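You operate a simulated robot arm through the tools that you are given. There is no shell and no other tool. Be economical: measure what you need, move in short steps, check, and stop when the job is done.

The job below is to be done with a simulated robot arm. You get a single attempt, and the scene is never put back.

TASK
Square and clamp the white curtain, then lace in a slat of the job sheet's colour.
Fine: open the clamp again.

It is judged by the outcome, as a careful person would: the job done as asked, and still so three seconds after it is handed in. It fails if anything else is knocked over, pushed out of place, dropped, spilled or broken. Flat cloth is picked up by pressing the open fingertips on it (5 to 10 N) and closing them slowly along it; thin cloth reads only 2 to 8 mm in the jaws.

THE ROBOT
A 6-joint arm with a two-finger parallel gripper on a trunk, on a base that drives. Base frame: it is fixed to the floor where the robot stands at the start and does not move with it; the origin is under the middle of the robot, x ahead of it, y to its left, z up; the surface under the hand at the start is at about z = 870. Readings come in mm, degrees, newtons and seconds.
With the tool pointing down near the work surface it reaches from about 160 to 740 mm from the robot's upright axis, wherever it stands. Its first joint turns from -166.0 to 166.0 degrees. Places, roughly: bed clamp [500, 200, 1100]; lane between the white guides [500, -200, 900]; slat [1000, -750, 1000]; white curtain (46x12x1 cm) [400, 200, 900]. Payload 3.91 kg.
The TCP is the grasp point between the finger pads, 30 mm short of the fingertips. In the tool frame z runs along the fingers and y along their closing line. The gripper opens to 110 mm. The fingers are 20 mm wide and 10 mm thick; the gripper's body (48 by 112 mm) begins 55 mm behind the TCP.
Orientation is that of the tool frame in the base frame, as a unit quaternion [x, y, z, w]. With the fingers straight down and closing along the base's y, the tool's x points along the base's -x, its y along +y and its z along -z.

THE INTERFACE
- The arm moves only by the tool play_rows. Its arguments are lists of equal length, an entry for each row: "offset": the shift along the tool's x, y, z in units of 20 mm (1.0 is 20 mm), a list of three; "rot": the turn, a rotation vector about the tool's x, y, z in units of 5 degrees (1.0 is 5 degrees), a list of three; "fingers": the opening, from 0 (shut) to 1 (fully open). In form: {"offset": [[tx, ty, tz], ...], "rot": [[rx, ry, rz], ...], "fingers": [fingers, ...]}. A call has 1 to 12 rows; each row shifts and turns the commanded pose from where the row before left it, along the tool's axes as they then stand. A call with a number of a shift or a turn outside -1 to 1 is refused whole. Each row takes 0.2 s and may step no farther than 50 mm and 8.6 degrees from the row before; otherwise, or with a gripper value out of range, the whole call is refused. A pose out of reach is approached as far as the arm can. The call stops where the force on the tool passes 80 N (or 10 N more than at its start, if that is more) or the arm is blocked; 0.2 s more then pass. Each finger travels about 45 mm/s and halts on what it meets, pressing with about 25 N; the grip force reading is that of the motor and also rises with nothing between the fingers. The clock runs only during rows and for 0.2 s after the last one: add rows that do not move to give the fingers time. It gives the time, the measured TCP pose, the force on the tool (base axes), the opening and the grip force at its end, in the units of the frame above (readings bear some noise), with the torque about the TCP (base axes, N m) and any sound that the robot's microphone picked up, and new pictures: "pictures" is both (left out), scene, wrist or none.
- Cameras (640 x 400 px; columns grow to the right, rows downward): "scene" is now at [5.4, 152.8, 1565.1]; the picture's right is [0.01, -1.00, 0.00], its down [-0.75, -0.01, -0.66] and it looks along [0.66, 0.01, -0.75] (base axes); focal length 269 px, centre (320, 200). "wrist" rides on the gripper at [71, 22, -107] in the tool frame; the picture's right is [-0.29, 0.96, 0.00], its down [-0.76, -0.23, -0.61] and it looks along [-0.58, -0.18, 0.79] (tool axes); focal length 243 px, centre (320, 200).
- move_column(by): slides the trunk up (or, below 0, down) by that many mm; the arm and the scene camera ride with it, the base frame stays. It gives what a move gives, with no picture.
- steer(legs): drives the robot by 1 to 6 legs, each [ahead, left, turn to the left] in mm, mm and degrees, along the robot's own axes; the way and the turn of a leg run together, so that a leg with both is an arc; at most 1500 mm and 180 degrees a leg. The arm and the cameras ride along, it lands a little off, and it stops where it bumps. It gives what a move gives, and a new picture of the scene camera.
- pan_tilt(pan, tilt): turns the head with the scene camera to pan (to the left, within 86 degrees either way) and tilt (down, from -29 to 69), counted from straight ahead of the robot. It gives what a move gives, and a new picture of the scene camera.
- locate(camera, pixels): there is no depth. For up to 12 entries [column, row, z] of the newest picture of that camera ("zoom" is the newest enlarged one), the place [x, y] in the base frame at which the ray of that pixel passes the height z, good to about 2 mm, but the place of the scene camera against the robot may be out by one fixed shift of up to 25 mm in any direction. No time passes.
- inspect(camera, box): a new picture of the part [left, top, right, bottom] of that camera's present view, enlarged. No time passes.
- job_done(): hands the job in; it is judged then, once.

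Work in short steps. Measure before you move; look again where a grasp or a placing could have gone wrong, and mend it. You have 80 turns and 260 pictures in all, those below and enlarged ones among them. Open the gripper and draw the arm clear of the work before you hand the job in, unless the task says otherwise; then end with one line.

The tools are called after "Call:" by a JSON object that holds its "name" and its "arguments". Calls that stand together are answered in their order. play_rows: Moves the arm, as the interface text tells. Its arguments: {"type":"object","properties":{"offset":{"type":"array","items":{"type":"array","items":{"type":"number"}}},"rot":{"type":"array","items":{"type":"array","items":{"type":"number"}}},"fingers":{"type":"array","items":{"type":"number"}},"pictures":{"type":"string","enum":["both","scene","wrist","none"]}},"required":["offset","rot","fingers"]} The other tools are called the same way: move_column (by) slides the trunk up or down; steer (legs) drives the base; pan_tilt (pan, tilt) turns the head that bears the scene camera; locate (camera, pixels) gives the place at which the rays of pixels pass given heights; inspect (camera, box) takes an enlarged picture of a part of a camera's view; job_done () hands the job in.

At the start:

```text
time: 0.0
tool_pos: [429.9, -188.5, 999.8]
ee_rot: [0.0, 1.0, 0.0, 0.0]
force: [-0.1, 0.3, -0.1]
wrist_torque: [0.0, -0.02, 0.01]
finger_gap: 110.1
finger_force: 0.0
trunk travel left (down, up): [-525.0, 65.0]
robot x, y, heading: [0.8, 0.1, 0.0]
head pan, tilt: [0.8, 48.4]
```

scene: 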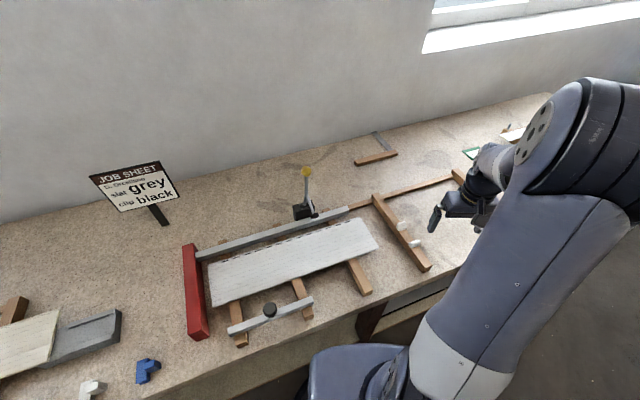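
wrist: 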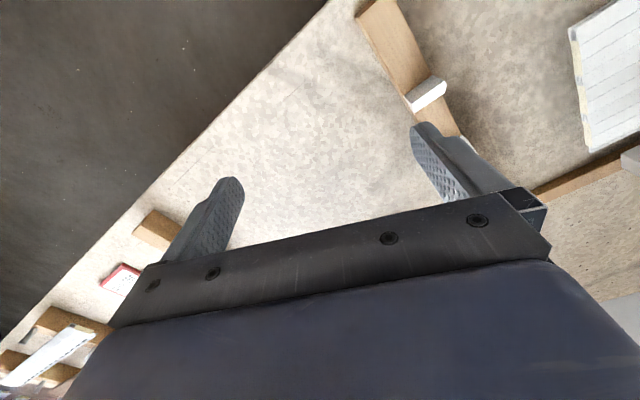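

The scene shows a job sheet at (135,185), the white curtain at (295,260), and a fence and clamp around it. I'll enlarge these areas to understand the rig.

Call:
{"name": "inspect", "arguments": {"camera": "scene", "box": [80, 150, 200, 225]}}

Call:
{"name": "inspect", "arguments": {"camera": "scene", "box": [170, 150, 410, 360]}}

Call:
{"name": "inspect", "arguments": {"camera": "scene", "box": [0, 280, 200, 400]}}

Call:
{"name": "inspect", "arguments": {"camera": "scene", "box": [340, 90, 560, 280]}}

Call:
{"name": "inspect", "arguments": {"camera": "wrist", "box": [0, 0, 640, 400]}}

```text
5.33 times, centred on (140, 188) of scene
```

zoom: 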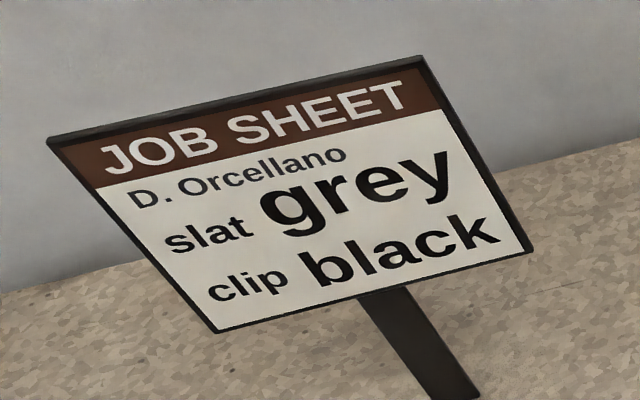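

```text
1.90 times, centred on (290, 255) of scene
```

zoom: 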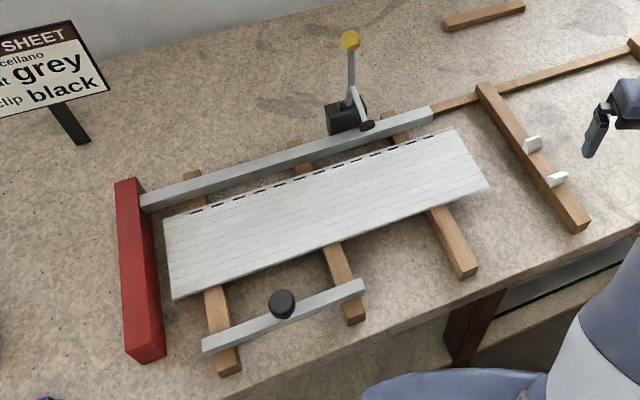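

```text
3.20 times, centred on (100, 340) of scene
```

zoom: 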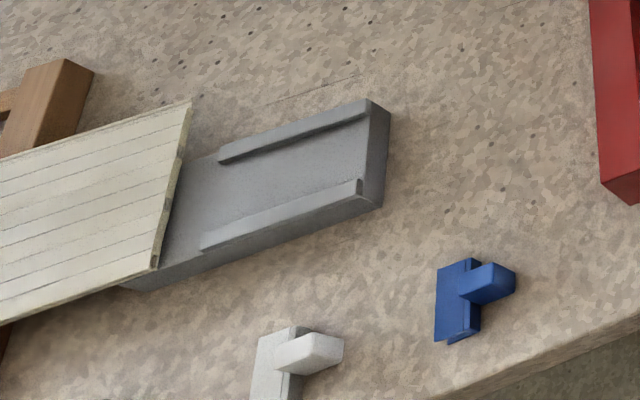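

```text
2.11 times, centred on (450, 185) of scene
```

zoom: 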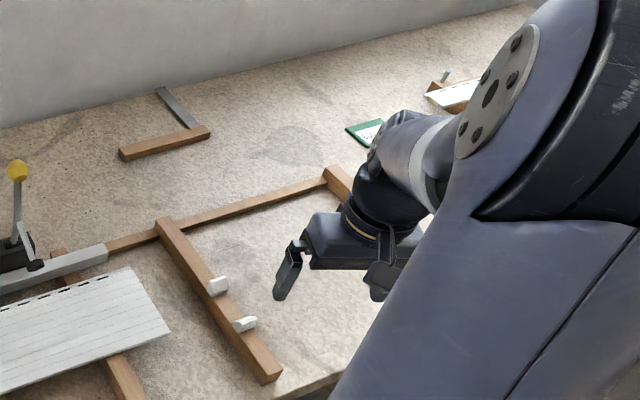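

```text
1.00 times, centred on (320, 200) of wrist (not enlarged: the box is as wide or as high as the picture)
```

zoom: 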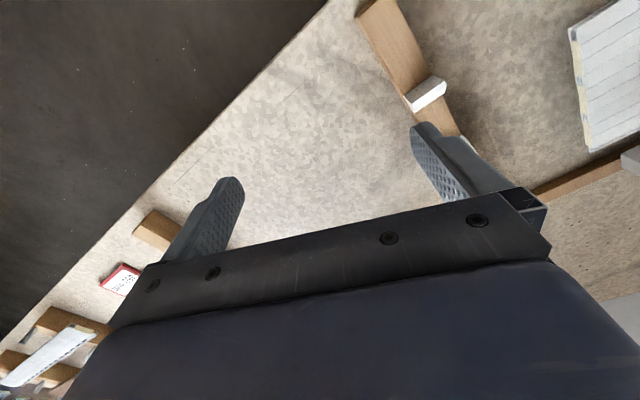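

The sheet reads slat grey. Now I'll look right for the slats, and left for the rest.

Call:
{"name": "pan_tilt", "arguments": {"pan": -50, "tilt": 35}}

Call:
{"name": "pan_tilt", "arguments": {"pan": 45, "tilt": 45}}

Call:
{"name": "pan_tilt", "arguments": {"pan": -15, "tilt": 25}}

```text
time: 1.2
tool_pos: [429.4, -189.0, 1000.0]
ee_rot: [0.0, 1.0, 0.0, 0.0]
force: [0.1, 0.3, -1.0]
wrist_torque: [0.0, 0.0, 0.0]
finger_gap: 109.7
finger_force: 0.1
trunk travel left (down, up): [-525.0, 65.0]
robot x, y, heading: [-2.6, -1.9, 0.0]
head pan, tilt: [-50.0, 35.0]
```

scene: 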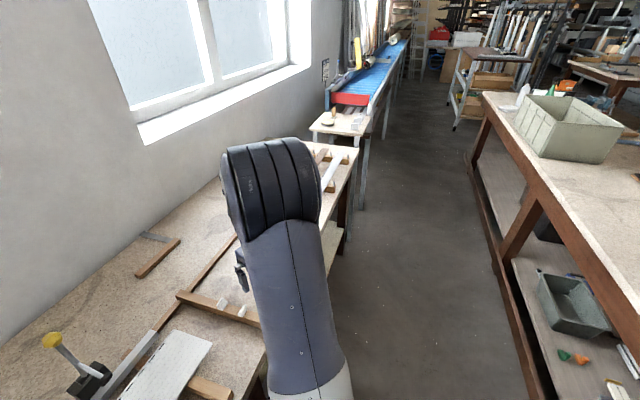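

```text
time: 2.9
tool_pos: [430.9, -190.3, 1000.1]
ee_rot: [0.001, 1.0, 0.0, 0.001]
force: [0.5, -0.7, 0.4]
wrist_torque: [0.03, 0.06, 0.01]
finger_gap: 109.8
finger_force: 0.2
trunk travel left (down, up): [-525.0, 65.0]
robot x, y, heading: [1.6, 1.1, 0.2]
head pan, tilt: [45.0, 45.0]
```

scene: 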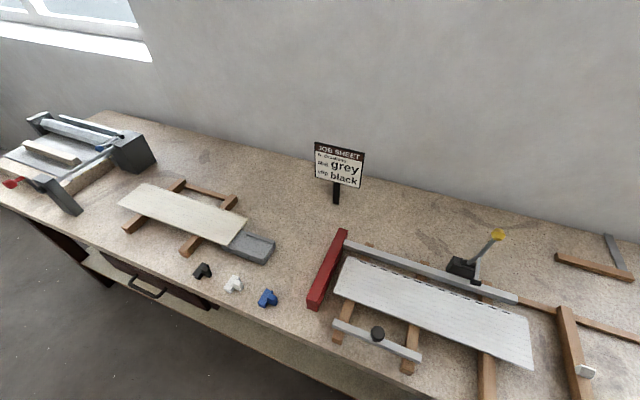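

```text
time: 4.2
tool_pos: [430.5, -188.9, 1000.0]
ee_rot: [0.0, 1.0, 0.0, 0.0]
force: [-0.5, -0.2, 0.1]
wrist_torque: [-0.02, 0.02, -0.02]
finger_gap: 110.1
finger_force: 0.1
trunk travel left (down, up): [-525.0, 65.0]
robot x, y, heading: [-1.6, 0.2, 0.2]
head pan, tilt: [-15.0, 25.0]
```

scene: 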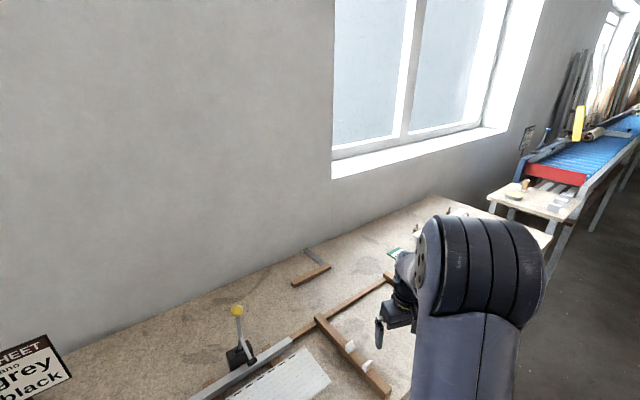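

The arm hides the slats on the right end of the bench. I'll raise it and swing it left to uncover them.

Call:
{"name": "play_rows", "arguments": {"offset": [[0, 0, -1], [0, 0, -1], [0, 0, -1], [0, 0, -1], [0, 0, -1], [0, 1, -1], [0, 1, -1], [0, 1, -1], [0, 1, 0], [0, 1, 0], [0, 1, 0], [0, 1, 0]], "rot": [[0, 0, 0], [0, 0, 0], [0, 0, 0], [0, 0, 0], [0, 0, 0], [0, 0, 0], [0, 0, 0], [0, 0, 0], [0, 0, 0], [0, 0, 0], [0, 0, 0], [0, 0, 0]], "fingers": [1, 1, 1, 1, 1, 1, 1, 1, 1, 1, 1, 1], "pictures": "none"}}

Call:
{"name": "play_rows", "arguments": {"offset": [[0, 1, 0], [0, 1, 0], [0, 1, 0], [0, 1, 0], [0, 1, 0], [0, 1, 0], [0, 1, 0], [0, 1, 0], [0, 1, 0], [0, 1, 0], [0, 1, 0], [0, 1, 0]], "rot": [[0, 0, 0], [0, 0, 0], [0, 0, 0], [0, 0, 0], [0, 0, 0], [0, 0, 0], [0, 0, 0], [0, 0, 0], [0, 0, 0], [0, 0, 0], [0, 0, 0], [0, 0, 0]], "fingers": [1, 1, 1, 1, 1, 1, 1, 1, 1, 1, 1, 1], "pictures": "wrist"}}

Call:
{"name": "pan_tilt", "arguments": {"pan": -40, "tilt": 35}}

```text
time: 6.8
tool_pos: [429.8, -48.7, 1161.6]
ee_rot: [0.0, 1.0, 0.0, 0.0]
force: [-0.9, -0.6, -0.2]
wrist_torque: [0.03, 0.0, 0.01]
finger_gap: 110.1
finger_force: 0.2
trunk travel left (down, up): [-525.0, 65.0]
robot x, y, heading: [-0.9, -2.0, 0.0]
head pan, tilt: [-15.0, 25.0]
```

```text
time: 9.4
tool_pos: [430.4, 191.3, 1160.1]
ee_rot: [0.0, 1.0, 0.0, 0.001]
force: [0.7, 0.2, -0.1]
wrist_torque: [0.02, 0.0, 0.01]
finger_gap: 110.2
finger_force: 0.0
trunk travel left (down, up): [-525.0, 65.0]
robot x, y, heading: [-1.2, 0.7, 0.1]
head pan, tilt: [-15.0, 25.0]
```

wrist: 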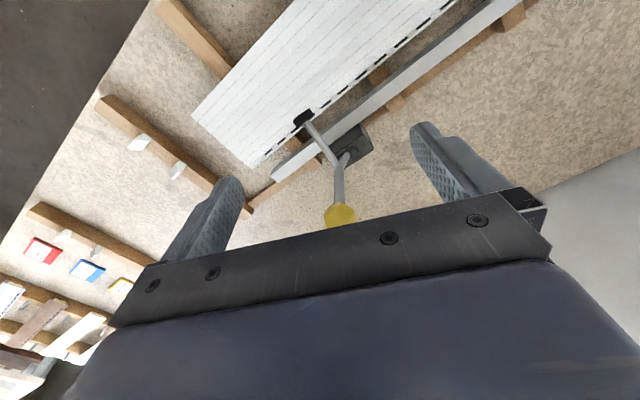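

```text
time: 10.3
tool_pos: [430.0, 189.9, 1161.2]
ee_rot: [0.0, 1.0, 0.0, 0.0]
force: [-0.1, 0.3, -0.2]
wrist_torque: [-0.02, 0.04, 0.03]
finger_gap: 110.1
finger_force: 0.1
trunk travel left (down, up): [-525.0, 65.0]
robot x, y, heading: [-1.1, -1.2, -0.0]
head pan, tilt: [-40.0, 35.0]
```

scene: 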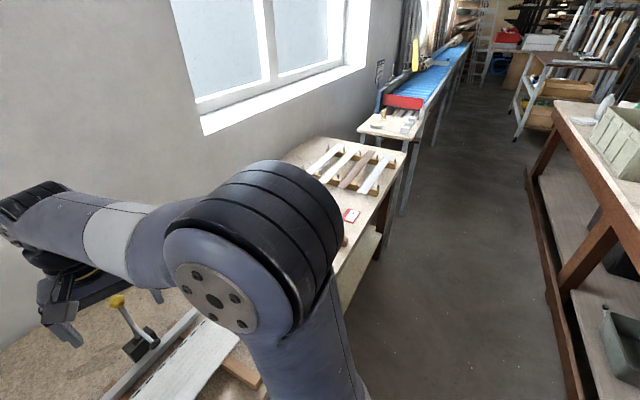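

Four slats stand on a rack around (350,165). I'll zoom in on them and on the wrist view.

Call:
{"name": "inspect", "arguments": {"camera": "scene", "box": [290, 125, 420, 215]}}

Call:
{"name": "inspect", "arguments": {"camera": "wrist", "box": [0, 80, 280, 380]}}

Call:
{"name": "inspect", "arguments": {"camera": "wrist", "box": [180, 0, 560, 230]}}

```text
4.44 times, centred on (355, 170) of scene
```

zoom: 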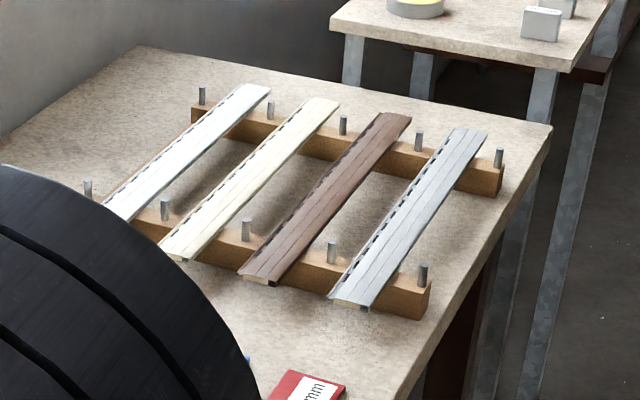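

```text
1.33 times, centred on (140, 230) of wrist
```

zoom: 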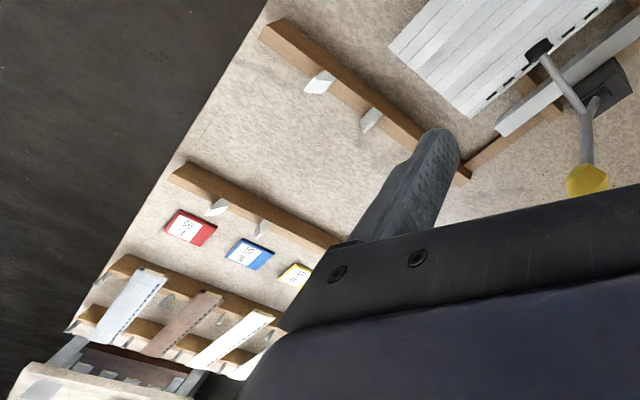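

```text
1.68 times, centred on (370, 115) of wrist
```

zoom: 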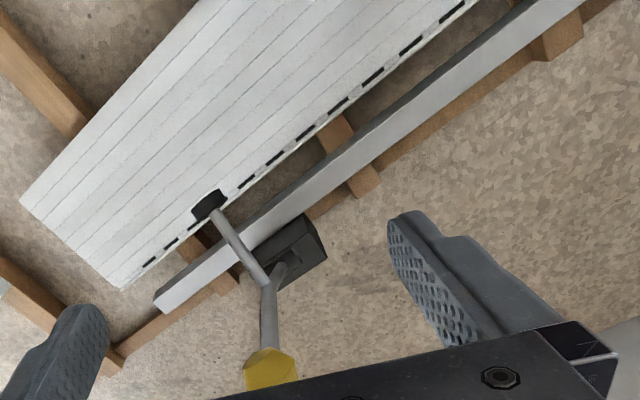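

Grey is the rightmost slat. I'll measure the curtain, fence, guides and pegs from the wrist camera (full frame).

Call:
{"name": "locate", "arguments": {"camera": "wrist", "pixels": [[192, 115, 900], [251, 166, 900], [455, 3, 900], [276, 178, 905], [505, 15, 905], [138, 142, 900], [178, 168, 900], [100, 105, 890], [245, 207, 890], [304, 117, 920], [340, 212, 1080], [297, 0, 900]]}}

Call:
{"name": "pan_tilt", "arguments": {"pan": 30, "tilt": 55}}

```text
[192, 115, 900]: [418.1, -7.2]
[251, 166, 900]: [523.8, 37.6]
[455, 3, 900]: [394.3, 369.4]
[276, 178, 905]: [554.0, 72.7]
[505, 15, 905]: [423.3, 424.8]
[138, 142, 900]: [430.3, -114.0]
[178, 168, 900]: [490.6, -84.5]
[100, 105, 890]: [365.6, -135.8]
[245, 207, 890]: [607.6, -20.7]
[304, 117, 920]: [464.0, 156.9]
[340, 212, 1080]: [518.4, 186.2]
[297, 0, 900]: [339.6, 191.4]
```

```text
time: 11.7
tool_pos: [430.6, 191.5, 1160.2]
ee_rot: [-0.001, 1.0, 0.0, 0.0]
force: [0.0, -0.2, 1.0]
wrist_torque: [-0.02, 0.02, 0.03]
finger_gap: 109.8
finger_force: 0.1
trunk travel left (down, up): [-525.0, 65.0]
robot x, y, heading: [0.9, 0.8, 0.0]
head pan, tilt: [30.0, 55.0]
```

scene: 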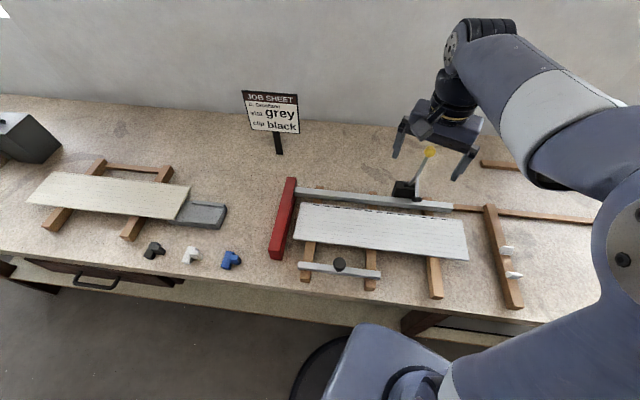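

The curtain is about 1-2° off the fence with a gap. I'll zoom in on the bed, clamp and near bar.

Call:
{"name": "inspect", "arguments": {"camera": "scene", "box": [260, 140, 400, 300]}}

Call:
{"name": "inspect", "arguments": {"camera": "scene", "box": [370, 140, 540, 320]}}

Call:
{"name": "inspect", "arguments": {"camera": "scene", "box": [20, 150, 250, 290]}}

```text
2.50 times, centred on (330, 220) of scene
```

zoom: 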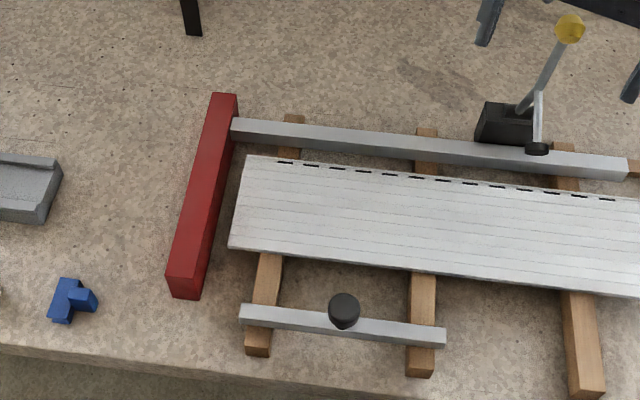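

```text
2.22 times, centred on (455, 230) of scene
```

zoom: 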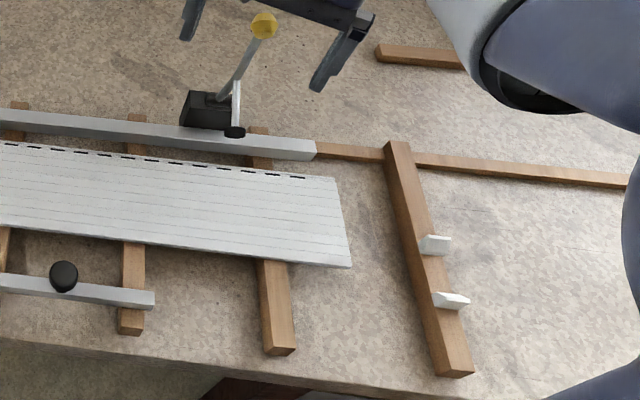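

```text
2.78 times, centred on (135, 220) of scene
```

zoom: 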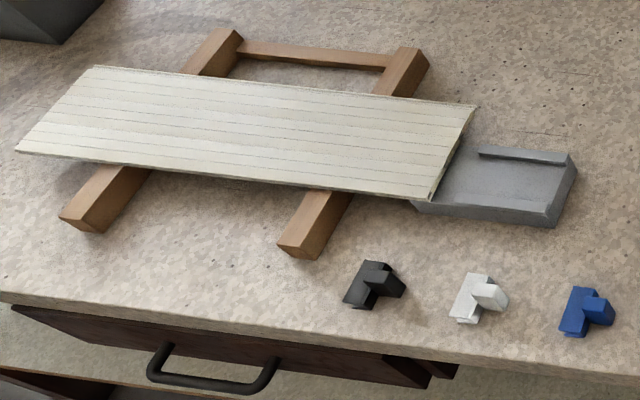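

I'll triangulate the clamp's knob, pad and block from both cameras, and calibrate the scene shift with the curtain corners.

Call:
{"name": "locate", "arguments": {"camera": "scene", "pixels": [[430, 151, 1060], [430, 151, 1120], [416.7, 198.9, 910], [416.7, 198.9, 950], [462, 220, 900], [468.5, 260, 900], [298, 203, 900], [293, 239, 900], [339, 264, 930], [509, 250, 900], [513, 275, 900], [452, 209, 905]]}}

Call:
{"name": "locate", "arguments": {"camera": "wrist", "pixels": [[340, 212, 1060], [340, 212, 1120], [304, 117, 910], [304, 117, 950], [355, 148, 920], [230, 187, 900]]}}

```text
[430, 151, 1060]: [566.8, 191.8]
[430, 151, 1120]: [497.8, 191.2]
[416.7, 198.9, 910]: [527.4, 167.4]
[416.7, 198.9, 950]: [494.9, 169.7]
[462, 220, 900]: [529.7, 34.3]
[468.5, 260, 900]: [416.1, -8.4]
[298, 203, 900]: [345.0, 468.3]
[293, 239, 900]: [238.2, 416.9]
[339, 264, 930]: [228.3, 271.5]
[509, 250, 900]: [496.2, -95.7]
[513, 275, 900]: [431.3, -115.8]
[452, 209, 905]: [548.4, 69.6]
```

```text
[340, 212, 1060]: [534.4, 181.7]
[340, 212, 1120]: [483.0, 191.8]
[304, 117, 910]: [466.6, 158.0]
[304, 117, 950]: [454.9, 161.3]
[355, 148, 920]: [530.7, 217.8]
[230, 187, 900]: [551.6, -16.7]
```

The clamp pad appears raised (~z 1020) and the knob is near z 1118. I'll back the hand off toward the robot, turn it 20.4° to match the bench, and look at the near edge from closer.

Call:
{"name": "play_rows", "arguments": {"offset": [[1, 0, 0], [1, 0, 0], [1, 0, 0], [1, 0, 0], [1, 0, 0], [1, 0, 0], [1, 0, 0], [0, 0.5, 1], [0, 0.5, 1], [0, 0.5, 1], [0, 0.5, 1], [0, 0, 1]], "rot": [[0, 0, 0], [0, 0, -1], [0, 0, -1], [0, 0, -1], [0, 0, -1], [0, 0, -0.08], [0, 0, 0], [0, 0, 0], [0, 0, 0], [0, 0, 0], [0, 0, 0], [0, 0, 0]], "fingers": [1, 1, 1, 1, 1, 1, 1, 1, 1, 1, 1, 1]}}

Call:
{"name": "locate", "arguments": {"camera": "scene", "pixels": [[304, 248, 885], [370, 248, 885], [433, 260, 885], [302, 265, 910], [381, 276, 910], [290, 180, 920], [275, 256, 920]]}}

```text
time: 14.3
tool_pos: [279.0, 205.1, 1057.4]
ee_rot: [-0.177, 0.984, -0.001, 0.0]
force: [0.2, -0.6, 0.3]
wrist_torque: [-0.01, -0.03, -0.02]
finger_gap: 110.0
finger_force: 0.0
trunk travel left (down, up): [-525.0, 65.0]
robot x, y, heading: [0.0, -0.4, -0.1]
head pan, tilt: [30.0, 55.0]
```

scene: 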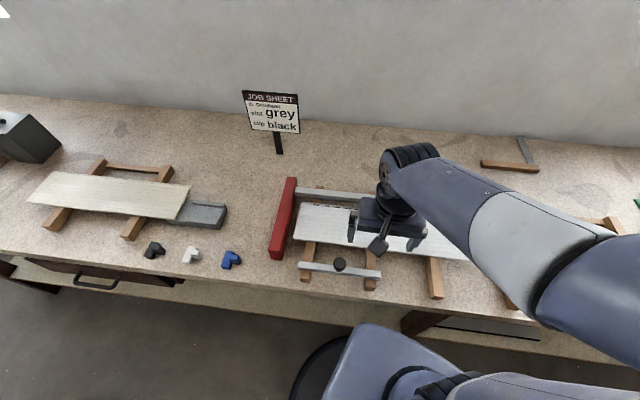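
wrist: 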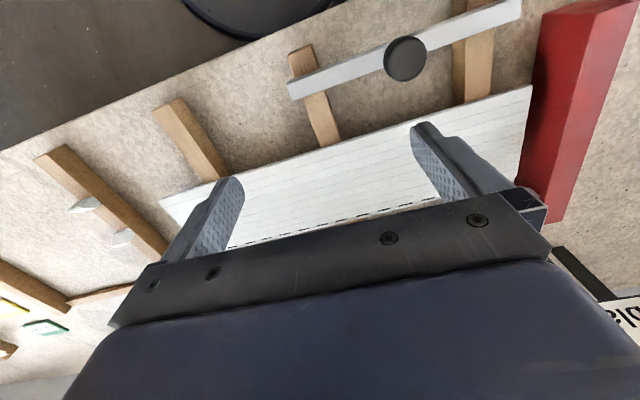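

```text
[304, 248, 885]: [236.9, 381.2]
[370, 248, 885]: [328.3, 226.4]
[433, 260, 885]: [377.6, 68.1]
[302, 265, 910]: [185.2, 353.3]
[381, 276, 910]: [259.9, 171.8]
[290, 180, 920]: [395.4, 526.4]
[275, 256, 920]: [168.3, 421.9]
```

Now I'll use this closer wrist view to pin heights: curtain corners, bar end, rail ends and red stop.

Call:
{"name": "locate", "arguments": {"camera": "wrist", "pixels": [[531, 86, 880], [531, 86, 900], [531, 86, 920], [161, 199, 890], [161, 199, 910], [526, 175, 900], [289, 85, 890], [289, 85, 910], [341, 140, 900], [541, 14, 920], [405, 62, 930], [405, 62, 950]]}}

Call:
{"name": "locate", "arguments": {"camera": "scene", "pixels": [[294, 239, 880], [294, 239, 900], [294, 239, 920], [468.5, 260, 890], [468.5, 260, 910], [381, 271, 890], [381, 271, 910], [339, 264, 930], [339, 264, 950]]}}

Call:
{"name": "inspect", "arguments": {"camera": "wrist", "box": [260, 0, 640, 230]}}

```text
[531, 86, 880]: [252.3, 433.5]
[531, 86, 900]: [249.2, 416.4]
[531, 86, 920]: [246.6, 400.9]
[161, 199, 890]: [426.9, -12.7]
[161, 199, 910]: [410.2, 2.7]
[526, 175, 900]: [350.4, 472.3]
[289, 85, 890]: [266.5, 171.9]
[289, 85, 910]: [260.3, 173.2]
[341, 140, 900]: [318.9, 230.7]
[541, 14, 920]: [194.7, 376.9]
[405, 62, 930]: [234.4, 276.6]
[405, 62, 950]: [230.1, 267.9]
```

```text
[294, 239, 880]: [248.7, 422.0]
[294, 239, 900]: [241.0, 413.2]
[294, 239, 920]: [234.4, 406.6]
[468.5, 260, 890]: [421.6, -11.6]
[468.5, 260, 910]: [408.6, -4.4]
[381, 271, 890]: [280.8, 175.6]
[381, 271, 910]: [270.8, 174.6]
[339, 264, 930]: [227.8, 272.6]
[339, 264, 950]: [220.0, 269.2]
```

```text
1.68 times, centred on (450, 115) of wrist
```

zoom: 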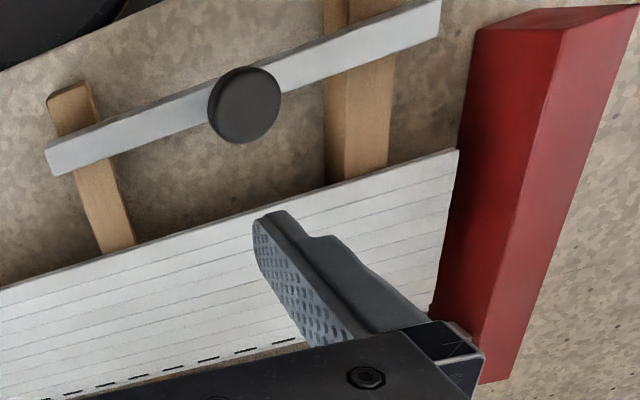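

Curtain top is at about z 899, the rails' top about 888 and the bar's far edge v≈310. I'll lower the open fingers between bar and curtain, fingertips to about z 881, clear of rail 2.

Call:
{"name": "play_rows", "arguments": {"offset": [[-0.55, -0.55, 0], [0, 0, 1], [0, 0, 1], [0, 0, 1], [0, 0, 1], [0, 0, 1], [0, 0, 1], [0, 0, 1], [0, 0, 0.3]], "rot": [[0, 0, 0], [0, 0, 0], [0, 0, 0], [0, 0, 0], [0, 0, 0], [0, 0, 0], [0, 0, 0], [0, 0, 0], [0, 0, 0]], "fingers": [1, 1, 1, 1, 1, 1, 1, 1, 1]}}

```text
time: 16.3
tool_pos: [294.1, 197.4, 912.8]
ee_rot: [-0.177, 0.984, 0.0, -0.001]
force: [0.3, -0.3, 0.6]
wrist_torque: [0.03, 0.0, 0.01]
finger_gap: 110.0
finger_force: 0.0
trunk travel left (down, up): [-525.0, 65.0]
robot x, y, heading: [-0.3, -1.3, 0.1]
head pan, tilt: [30.0, 55.0]
```

scene: 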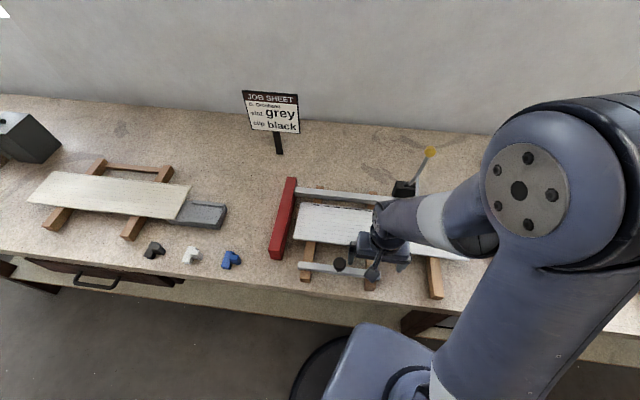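
wrist: 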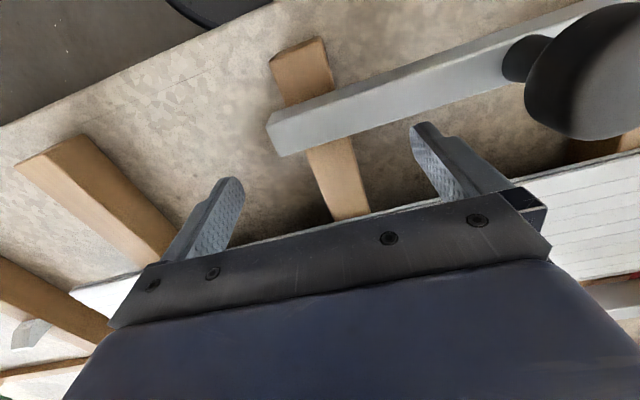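

The fingers are in the gap between the bar and the curtain. I push in +v (tool -x) slowly and watch the force.

Call:
{"name": "play_rows", "arguments": {"offset": [[-0.5, 0, 0], [-0.5, 0, 0], [-0.4, 0, 0], [-0.3, 0, 0], [-0.3, 0, 0], [-0.3, 0, 0], [-0.3, 0, 0]], "rot": [[0, 0, 0], [0, 0, 0], [0, 0, 0], [0, 0, 0], [0, 0, 0], [0, 0, 0], [0, 0, 0]], "fingers": [1, 1, 1, 1, 1, 1, 1]}}

```text
time: 17.9
tool_pos: [338.3, 213.9, 914.4]
ee_rot: [-0.179, 0.984, -0.001, -0.003]
force: [-24.0, -6.8, 4.6]
wrist_torque: [0.34, 0.36, 1.44]
finger_gap: 110.0
finger_force: 0.1
trunk travel left (down, up): [-525.0, 65.0]
robot x, y, heading: [-0.3, -0.2, -0.0]
head pan, tilt: [30.0, 55.0]
```

scene: 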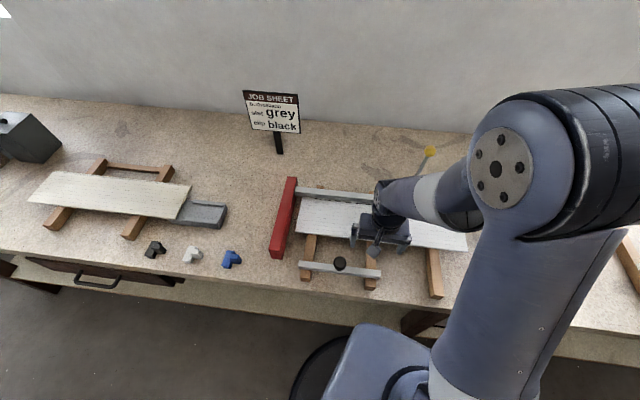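
wrist: 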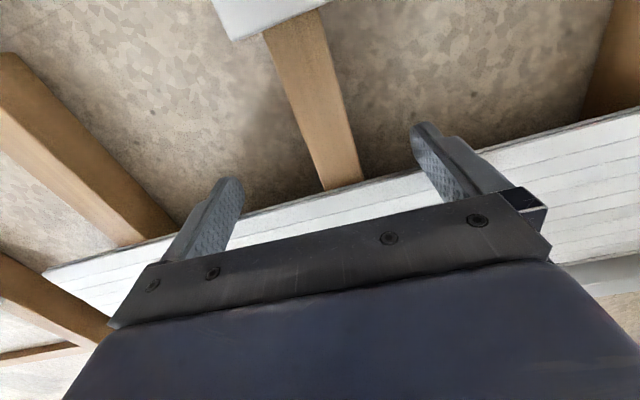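

Force rose to 25 N, so I've made contact. I'll look at the gap at the fence.

Call:
{"name": "inspect", "arguments": {"camera": "scene", "box": [265, 165, 485, 300]}}

```text
2.91 times, centred on (375, 232) of scene
```

zoom: 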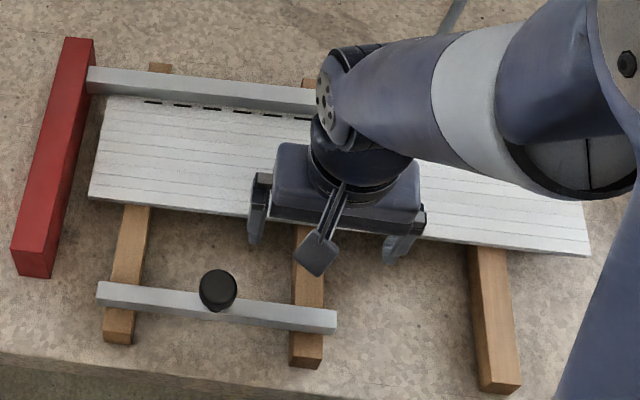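

Nearly flush. I press a little more to seat it, up to about 45 N.

Call:
{"name": "play_rows", "arguments": {"offset": [[-0.15, 0, 0], [-0.15, 0, 0], [0, 0, 0]], "rot": [[0, 0, 0], [0, 0, 0], [0, 0, 0]], "fingers": [1, 1, 1], "pictures": "none"}}

```text
time: 18.7
tool_pos: [338.2, 213.9, 914.5]
ee_rot: [-0.179, 0.984, -0.004, -0.007]
force: [-54.0, -9.8, 11.6]
wrist_torque: [1.11, 0.85, 3.26]
finger_gap: 110.1
finger_force: 0.0
trunk travel left (down, up): [-525.0, 65.0]
robot x, y, heading: [4.4, -2.6, 0.1]
head pan, tilt: [30.0, 55.0]
```

It's blocked: the left finger bears at 54 N and the curtain isn't moving, so it's likely flush. I back off, rise, and look.

Call:
{"name": "play_rows", "arguments": {"offset": [[1, 0, 0], [0.5, 0, 0], [0, 0, -1], [0, 0, -1], [0, 0, -1], [0, 0, -1], [0.5, 0, -1], [1, 0, -1], [1, 0, -1], [1, -1, -1], [1, -1, 0], [0, -1, 0]], "rot": [[0, 0, 0], [0, 0, 0], [0, 0, 0], [0, 0, 0], [0, 0, 0], [0, 0, 0], [0, 0, 0], [0, 0, 0], [0, 0, 0], [0, 0, 0], [0, 0, 0], [0, 0, 0]], "fingers": [1, 1, 1, 1, 1, 1, 1, 1, 1, 1, 1, 1]}}

Call:
{"name": "inspect", "arguments": {"camera": "scene", "box": [265, 165, 485, 300]}}

```text
time: 21.3
tool_pos: [256.4, 118.4, 1073.5]
ee_rot: [-0.177, 0.984, 0.0, -0.001]
force: [-0.1, 0.8, 0.8]
wrist_torque: [-0.01, -0.01, 0.0]
finger_gap: 110.0
finger_force: 0.1
trunk travel left (down, up): [-525.0, 65.0]
robot x, y, heading: [1.5, 0.9, -0.0]
head pan, tilt: [30.0, 55.0]
```

scene: 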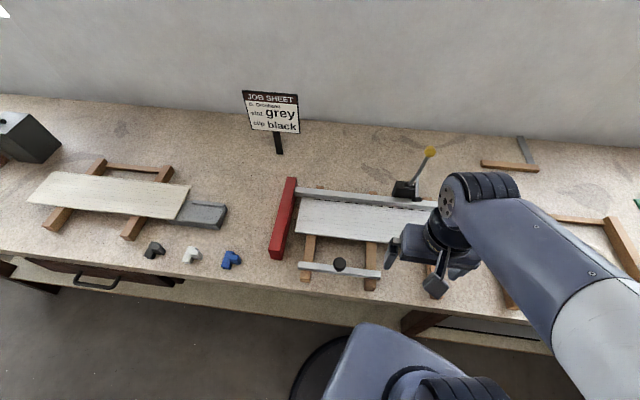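
wrist: 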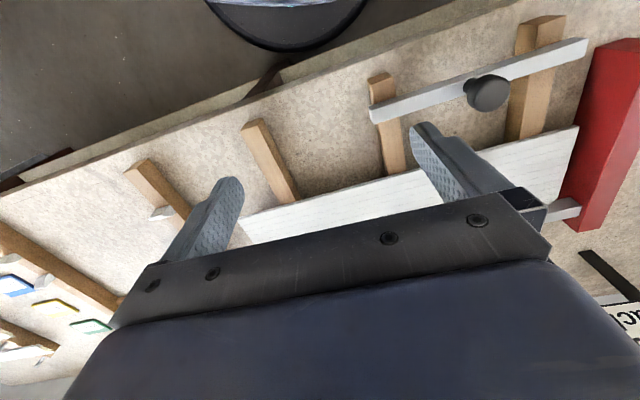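

```text
2.91 times, centred on (375, 232) of scene
```

zoom: 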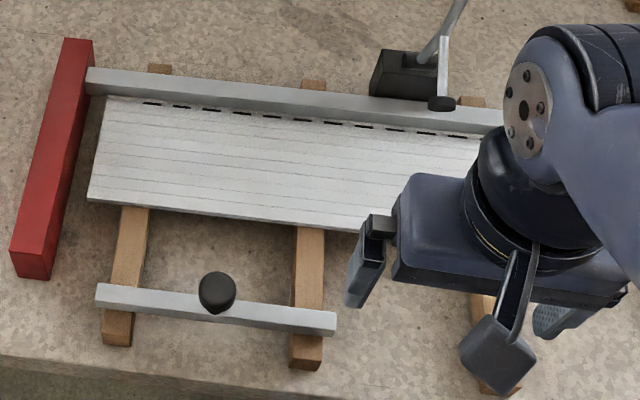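

The curtain lies parallel along the fence, with a small gap (~10 mm) at the red stop. I'll bring closed fingers to the right end to push it toward the stop.

Call:
{"name": "play_rows", "arguments": {"offset": [[0, -1, 0], [0, -1, 0], [0, -1, 0], [-0.8, -1, 0], [-1, -1, 0], [-1, -1, 0], [-1, -1, 0], [-1, -1, 0], [-1, -1, 0], [-1, -1, 0], [-1, -0.3, 0], [-1, 0, 0]], "rot": [[0, 0, 0], [0, 0, 0], [0, 0, 0], [0, 0, 0], [0, 0, 0], [0, 0, 0], [0, 0, 0], [0, 0, 0], [0, 0, 0], [0, 0, 0], [0, 0, 0], [0, 0, 0]], "fingers": [0, 0, 0, 0, 0, 0, 0, 0, 0, 0, 0, 0]}}

```text
time: 23.9
tool_pos: [493.4, -11.5, 1074.2]
ee_rot: [-0.177, 0.984, -0.001, 0.001]
force: [-0.2, 0.2, 0.6]
wrist_torque: [-0.02, -0.03, 0.0]
finger_gap: 0.1
finger_force: 25.0
trunk travel left (down, up): [-525.0, 65.0]
robot x, y, heading: [-0.3, 3.4, -0.1]
head pan, tilt: [30.0, 55.0]
```

scene: 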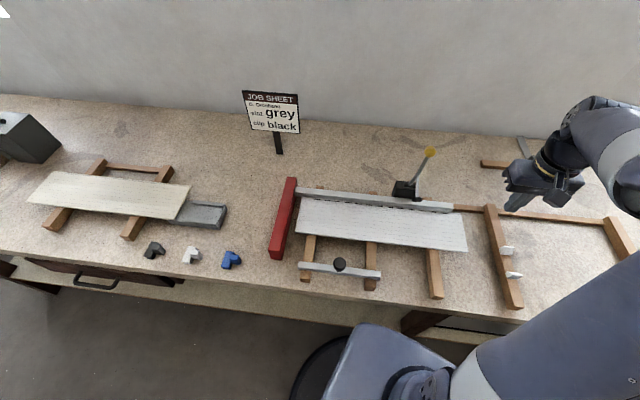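
wrist: 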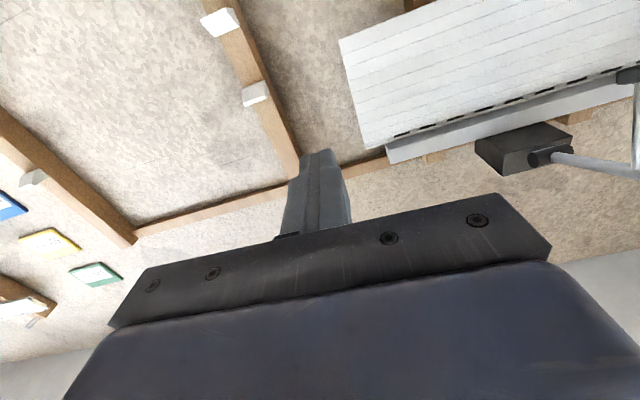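

Clear view of the right end. I measure the end corners, the fence edge and guides.

Call:
{"name": "locate", "arguments": {"camera": "wrist", "pixels": [[338, 40, 899], [365, 150, 899], [609, 82, 899], [430, 0, 899], [388, 162, 890], [386, 148, 905], [600, 84, 905], [220, 22, 900], [255, 93, 900], [300, 182, 885], [200, 12, 885], [236, 68, 885]]}}

Call:
{"name": "inspect", "arguments": {"camera": "wrist", "box": [180, 0, 640, 200]}}

Call:
{"name": "inspect", "arguments": {"camera": "scene", "box": [265, 165, 485, 300]}}

```text
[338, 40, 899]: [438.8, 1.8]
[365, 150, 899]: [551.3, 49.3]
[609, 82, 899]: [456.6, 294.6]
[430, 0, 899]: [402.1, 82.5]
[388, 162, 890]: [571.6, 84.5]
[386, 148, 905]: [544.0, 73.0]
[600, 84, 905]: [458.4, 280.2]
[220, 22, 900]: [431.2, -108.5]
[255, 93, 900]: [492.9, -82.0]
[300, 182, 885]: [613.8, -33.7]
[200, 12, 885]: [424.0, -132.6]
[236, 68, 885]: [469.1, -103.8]
```

```text
1.39 times, centred on (410, 100) of wrist
```

zoom: 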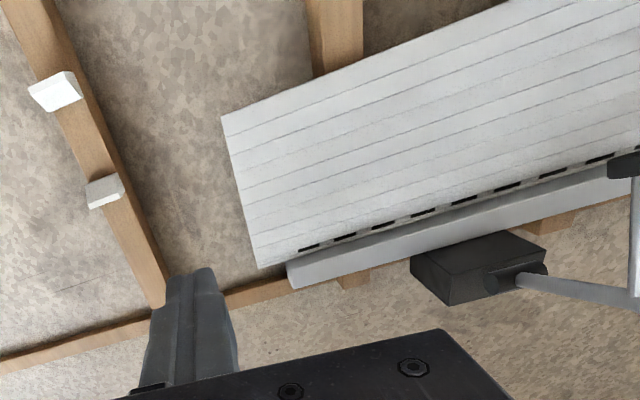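

```text
2.91 times, centred on (375, 232) of scene
```

zoom: 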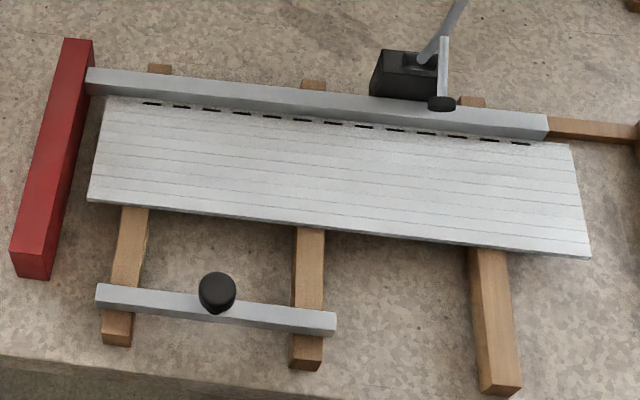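

The true bench angle is nearer 22°; the curtain's far edge (v≈530) matches the fence. I turn another 1.6°, centre on the end and descend, fingertips to about z 882.

Call:
{"name": "play_rows", "arguments": {"offset": [[-0.75, 0, 1], [0, 0, 1], [0, 0, 1], [0, 0, 1], [0, 0, 1], [0, 0, 1], [0, 0, 1], [0, 0, 0.95]], "rot": [[0, 0, -0.32], [0, 0, 0], [0, 0, 0], [0, 0, 0], [0, 0, 0], [0, 0, 0], [0, 0, 0], [0, 0, 0]], "fingers": [0, 0, 0, 0, 0, 0, 0, 0], "pictures": "wrist"}}

```text
time: 25.7
tool_pos: [508.5, -6.2, 915.0]
ee_rot: [-0.19, 0.982, 0.0, 0.0]
force: [0.5, 0.0, 0.6]
wrist_torque: [0.04, -0.01, 0.01]
finger_gap: 0.1
finger_force: 25.3
trunk travel left (down, up): [-525.0, 65.0]
robot x, y, heading: [0.8, -2.0, 0.0]
head pan, tilt: [30.0, 55.0]
```

wrist: 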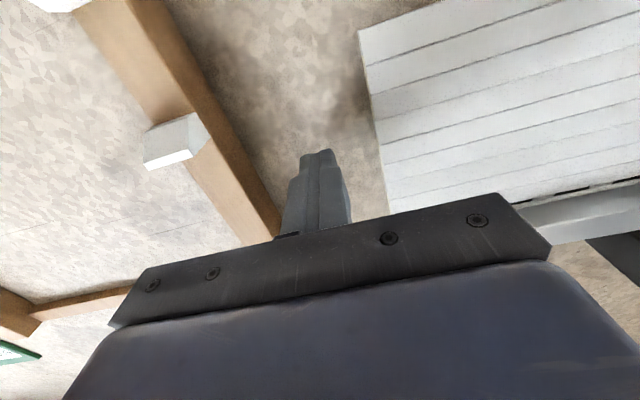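

At v≈469, u≈-196. I push +u gently.

Call:
{"name": "play_rows", "arguments": {"offset": [[0, 0.6, 0], [0, 0.5, 0], [0, 0.3, 0], [0, 0.2, 0], [0, 0.2, 0], [0, 0.2, 0]], "rot": [[0, 0, 0], [0, 0, 0], [0, 0, 0], [0, 0, 0], [0, 0, 0], [0, 0, 0]], "fingers": [0, 0, 0, 0, 0, 0], "pictures": "wrist"}}

Call:
{"name": "inspect", "arguments": {"camera": "scene", "box": [265, 165, 485, 300]}}

```text
time: 27.1
tool_pos: [493.1, 29.7, 915.3]
ee_rot: [-0.191, 0.982, 0.001, -0.001]
force: [-0.5, -0.5, 0.7]
wrist_torque: [0.0, 0.02, 0.02]
finger_gap: 0.0
finger_force: 24.8
trunk travel left (down, up): [-525.0, 65.0]
robot x, y, heading: [-1.7, -0.2, -0.1]
head pan, tilt: [30.0, 55.0]
```

wrist: 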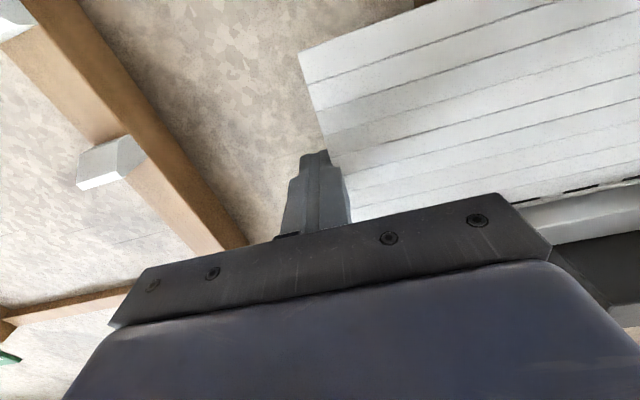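

```text
2.91 times, centred on (375, 232) of scene
```

zoom: 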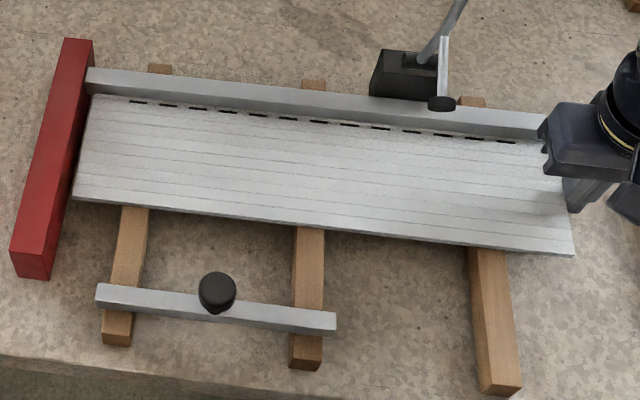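

It slid with it and is nearly at the stop. I push on in 2 mm steps until the force rises.

Call:
{"name": "play_rows", "arguments": {"offset": [[0, 0.12, 0], [0, 0.12, 0], [0, 0.12, 0], [0, 0.12, 0]], "rot": [[0, 0, 0], [0, 0, 0], [0, 0, 0], [0, 0, 0]], "fingers": [0, 0, 0, 0], "pictures": "none"}}

Call:
{"name": "inspect", "arguments": {"camera": "scene", "box": [265, 165, 485, 300]}}

```text
time: 28.1
tool_pos: [489.0, 39.8, 915.0]
ee_rot: [-0.191, 0.982, 0.0, 0.001]
force: [-0.2, -0.5, 0.0]
wrist_torque: [0.0, 0.0, -0.03]
finger_gap: 0.1
finger_force: 24.7
trunk travel left (down, up): [-525.0, 65.0]
robot x, y, heading: [0.2, -0.1, -0.0]
head pan, tilt: [30.0, 55.0]
```

```text
2.91 times, centred on (375, 232) of scene
```

zoom: 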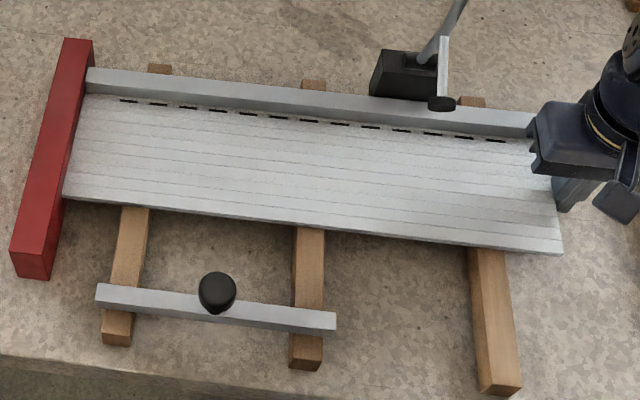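

Still sliding freely. Continue.

Call:
{"name": "play_rows", "arguments": {"offset": [[0, 0.1, 0], [0, 0.1, 0], [0, 0.1, 0], [0, 0.1, 0]], "rot": [[0, 0, 0], [0, 0, 0], [0, 0, 0], [0, 0, 0]], "fingers": [0, 0, 0, 0], "pictures": "none"}}

Call:
{"name": "inspect", "arguments": {"camera": "scene", "box": [265, 165, 485, 300]}}

```text
time: 29.1
tool_pos: [489.0, 41.7, 915.2]
ee_rot: [-0.19, 0.982, -0.001, 0.001]
force: [17.2, -43.8, -0.8]
wrist_torque: [-0.47, -0.23, 0.13]
finger_gap: 0.0
finger_force: 24.8
trunk travel left (down, up): [-525.0, 65.0]
robot x, y, heading: [-1.4, 0.5, -0.4]
head pan, tilt: [30.0, 55.0]
```

```text
2.91 times, centred on (375, 232) of scene
```

zoom: 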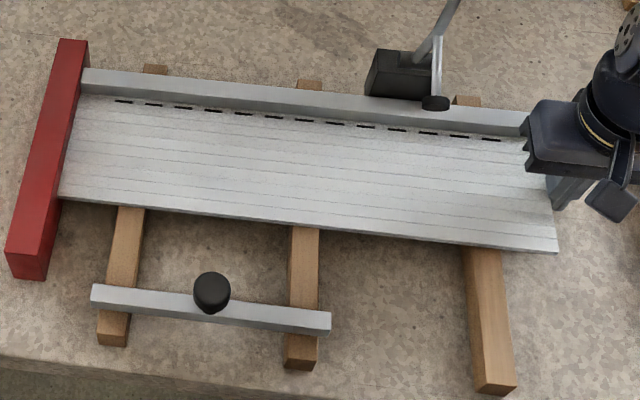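

Against the stop now (47 N along -u). I back off, rise and check the fence gap from above.

Call:
{"name": "play_rows", "arguments": {"offset": [[0, -1, 0], [0, -1, 0], [0, 0, -1], [0, 0, -1], [0, 0, -1], [0, 0, -1], [0, 0, -1], [0, 0, -1], [0, 0, -1], [0, 0, -1]], "rot": [[0, 0, 0], [0, 0, 0], [0, 0, 0], [0, 0, 0], [0, 0, 0], [0, 0, 0], [0, 0, 0], [0, 0, 0], [0, 0, 0], [0, 0, 0]], "fingers": [0, 0, 0, 0, 0, 0, 0, 0, 0, 0]}}

Call:
{"name": "inspect", "arguments": {"camera": "wrist", "box": [180, 0, 640, 200]}}

Call:
{"name": "inspect", "arguments": {"camera": "scene", "box": [380, 130, 500, 220]}}

Call:
{"name": "inspect", "arguments": {"camera": "scene", "box": [270, 165, 390, 260]}}

```text
time: 31.3
tool_pos: [501.4, 10.0, 1076.2]
ee_rot: [-0.19, 0.982, 0.0, 0.001]
force: [0.4, -0.1, 0.0]
wrist_torque: [0.01, 0.04, -0.04]
finger_gap: 0.0
finger_force: 24.3
trunk travel left (down, up): [-525.0, 65.0]
robot x, y, heading: [2.1, 0.4, 0.0]
head pan, tilt: [30.0, 55.0]
```

scene: 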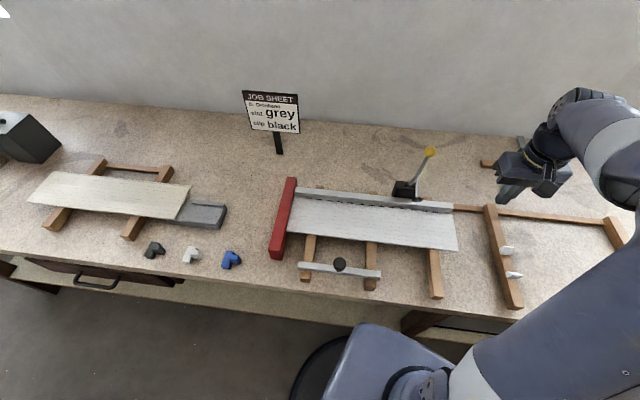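
wrist: 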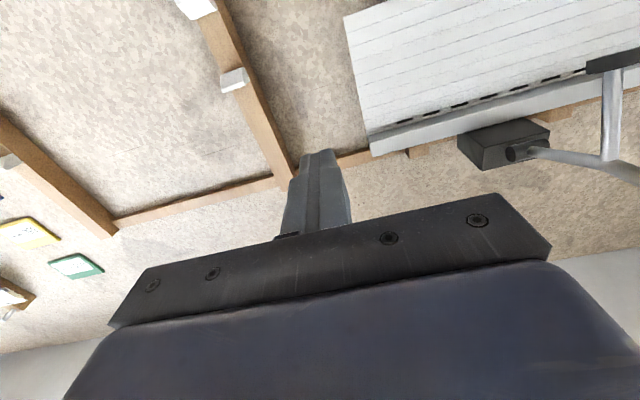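

```text
1.39 times, centred on (410, 100) of wrist
```

zoom: 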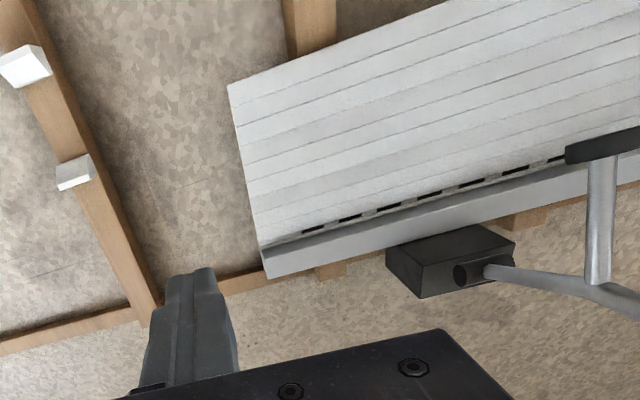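

```text
4.44 times, centred on (440, 175) of scene
```

zoom: 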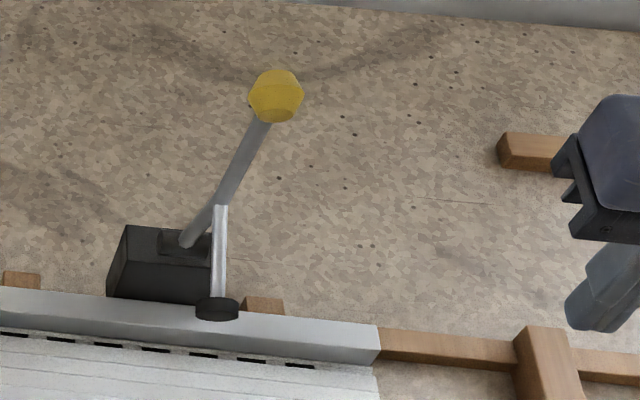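

```text
4.21 times, centred on (330, 212) of scene
```

zoom: 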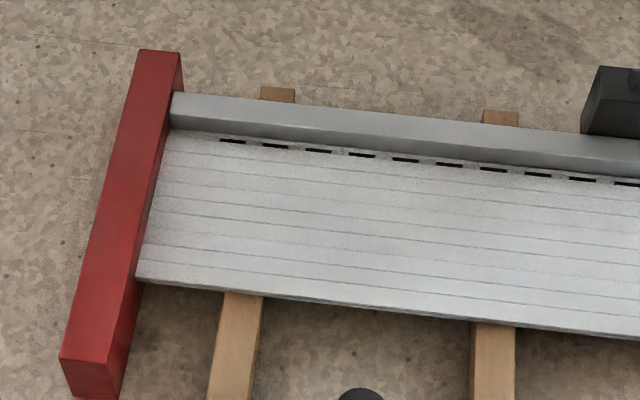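

The curtain is square against fence and stop. Next I triangulate the clamp's pad, arm joint and pivot to know how it swings.

Call:
{"name": "locate", "arguments": {"camera": "wrist", "pixels": [[615, 64, 960], [615, 64, 1000], [615, 64, 1040], [616, 161, 960], [616, 161, 1000], [616, 161, 1040], [514, 152, 900], [514, 152, 930], [514, 152, 960]]}}

Call:
{"name": "locate", "arguments": {"camera": "scene", "pixels": [[416.8, 199.3, 960], [416.8, 199.3, 1000], [416.8, 199.3, 1040], [417, 177, 960], [417, 177, 1000], [417, 177, 1040], [410.7, 184, 900], [410.7, 184, 930], [410.7, 184, 960], [430, 151, 1100], [430, 151, 1140], [430, 151, 1180]]}}

```text
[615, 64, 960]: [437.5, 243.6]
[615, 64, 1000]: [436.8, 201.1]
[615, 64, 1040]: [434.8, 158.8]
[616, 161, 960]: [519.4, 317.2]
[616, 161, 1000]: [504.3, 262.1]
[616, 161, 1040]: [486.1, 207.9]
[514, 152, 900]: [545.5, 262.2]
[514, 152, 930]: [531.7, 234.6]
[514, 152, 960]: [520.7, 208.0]
```

```text
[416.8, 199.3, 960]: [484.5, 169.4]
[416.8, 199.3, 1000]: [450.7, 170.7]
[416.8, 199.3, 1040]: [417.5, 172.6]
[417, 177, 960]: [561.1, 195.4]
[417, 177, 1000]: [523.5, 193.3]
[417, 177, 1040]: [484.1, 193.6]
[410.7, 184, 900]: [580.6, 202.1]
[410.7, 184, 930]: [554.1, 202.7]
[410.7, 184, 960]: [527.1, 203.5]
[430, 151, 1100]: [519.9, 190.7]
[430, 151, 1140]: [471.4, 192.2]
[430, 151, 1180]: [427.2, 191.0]
```

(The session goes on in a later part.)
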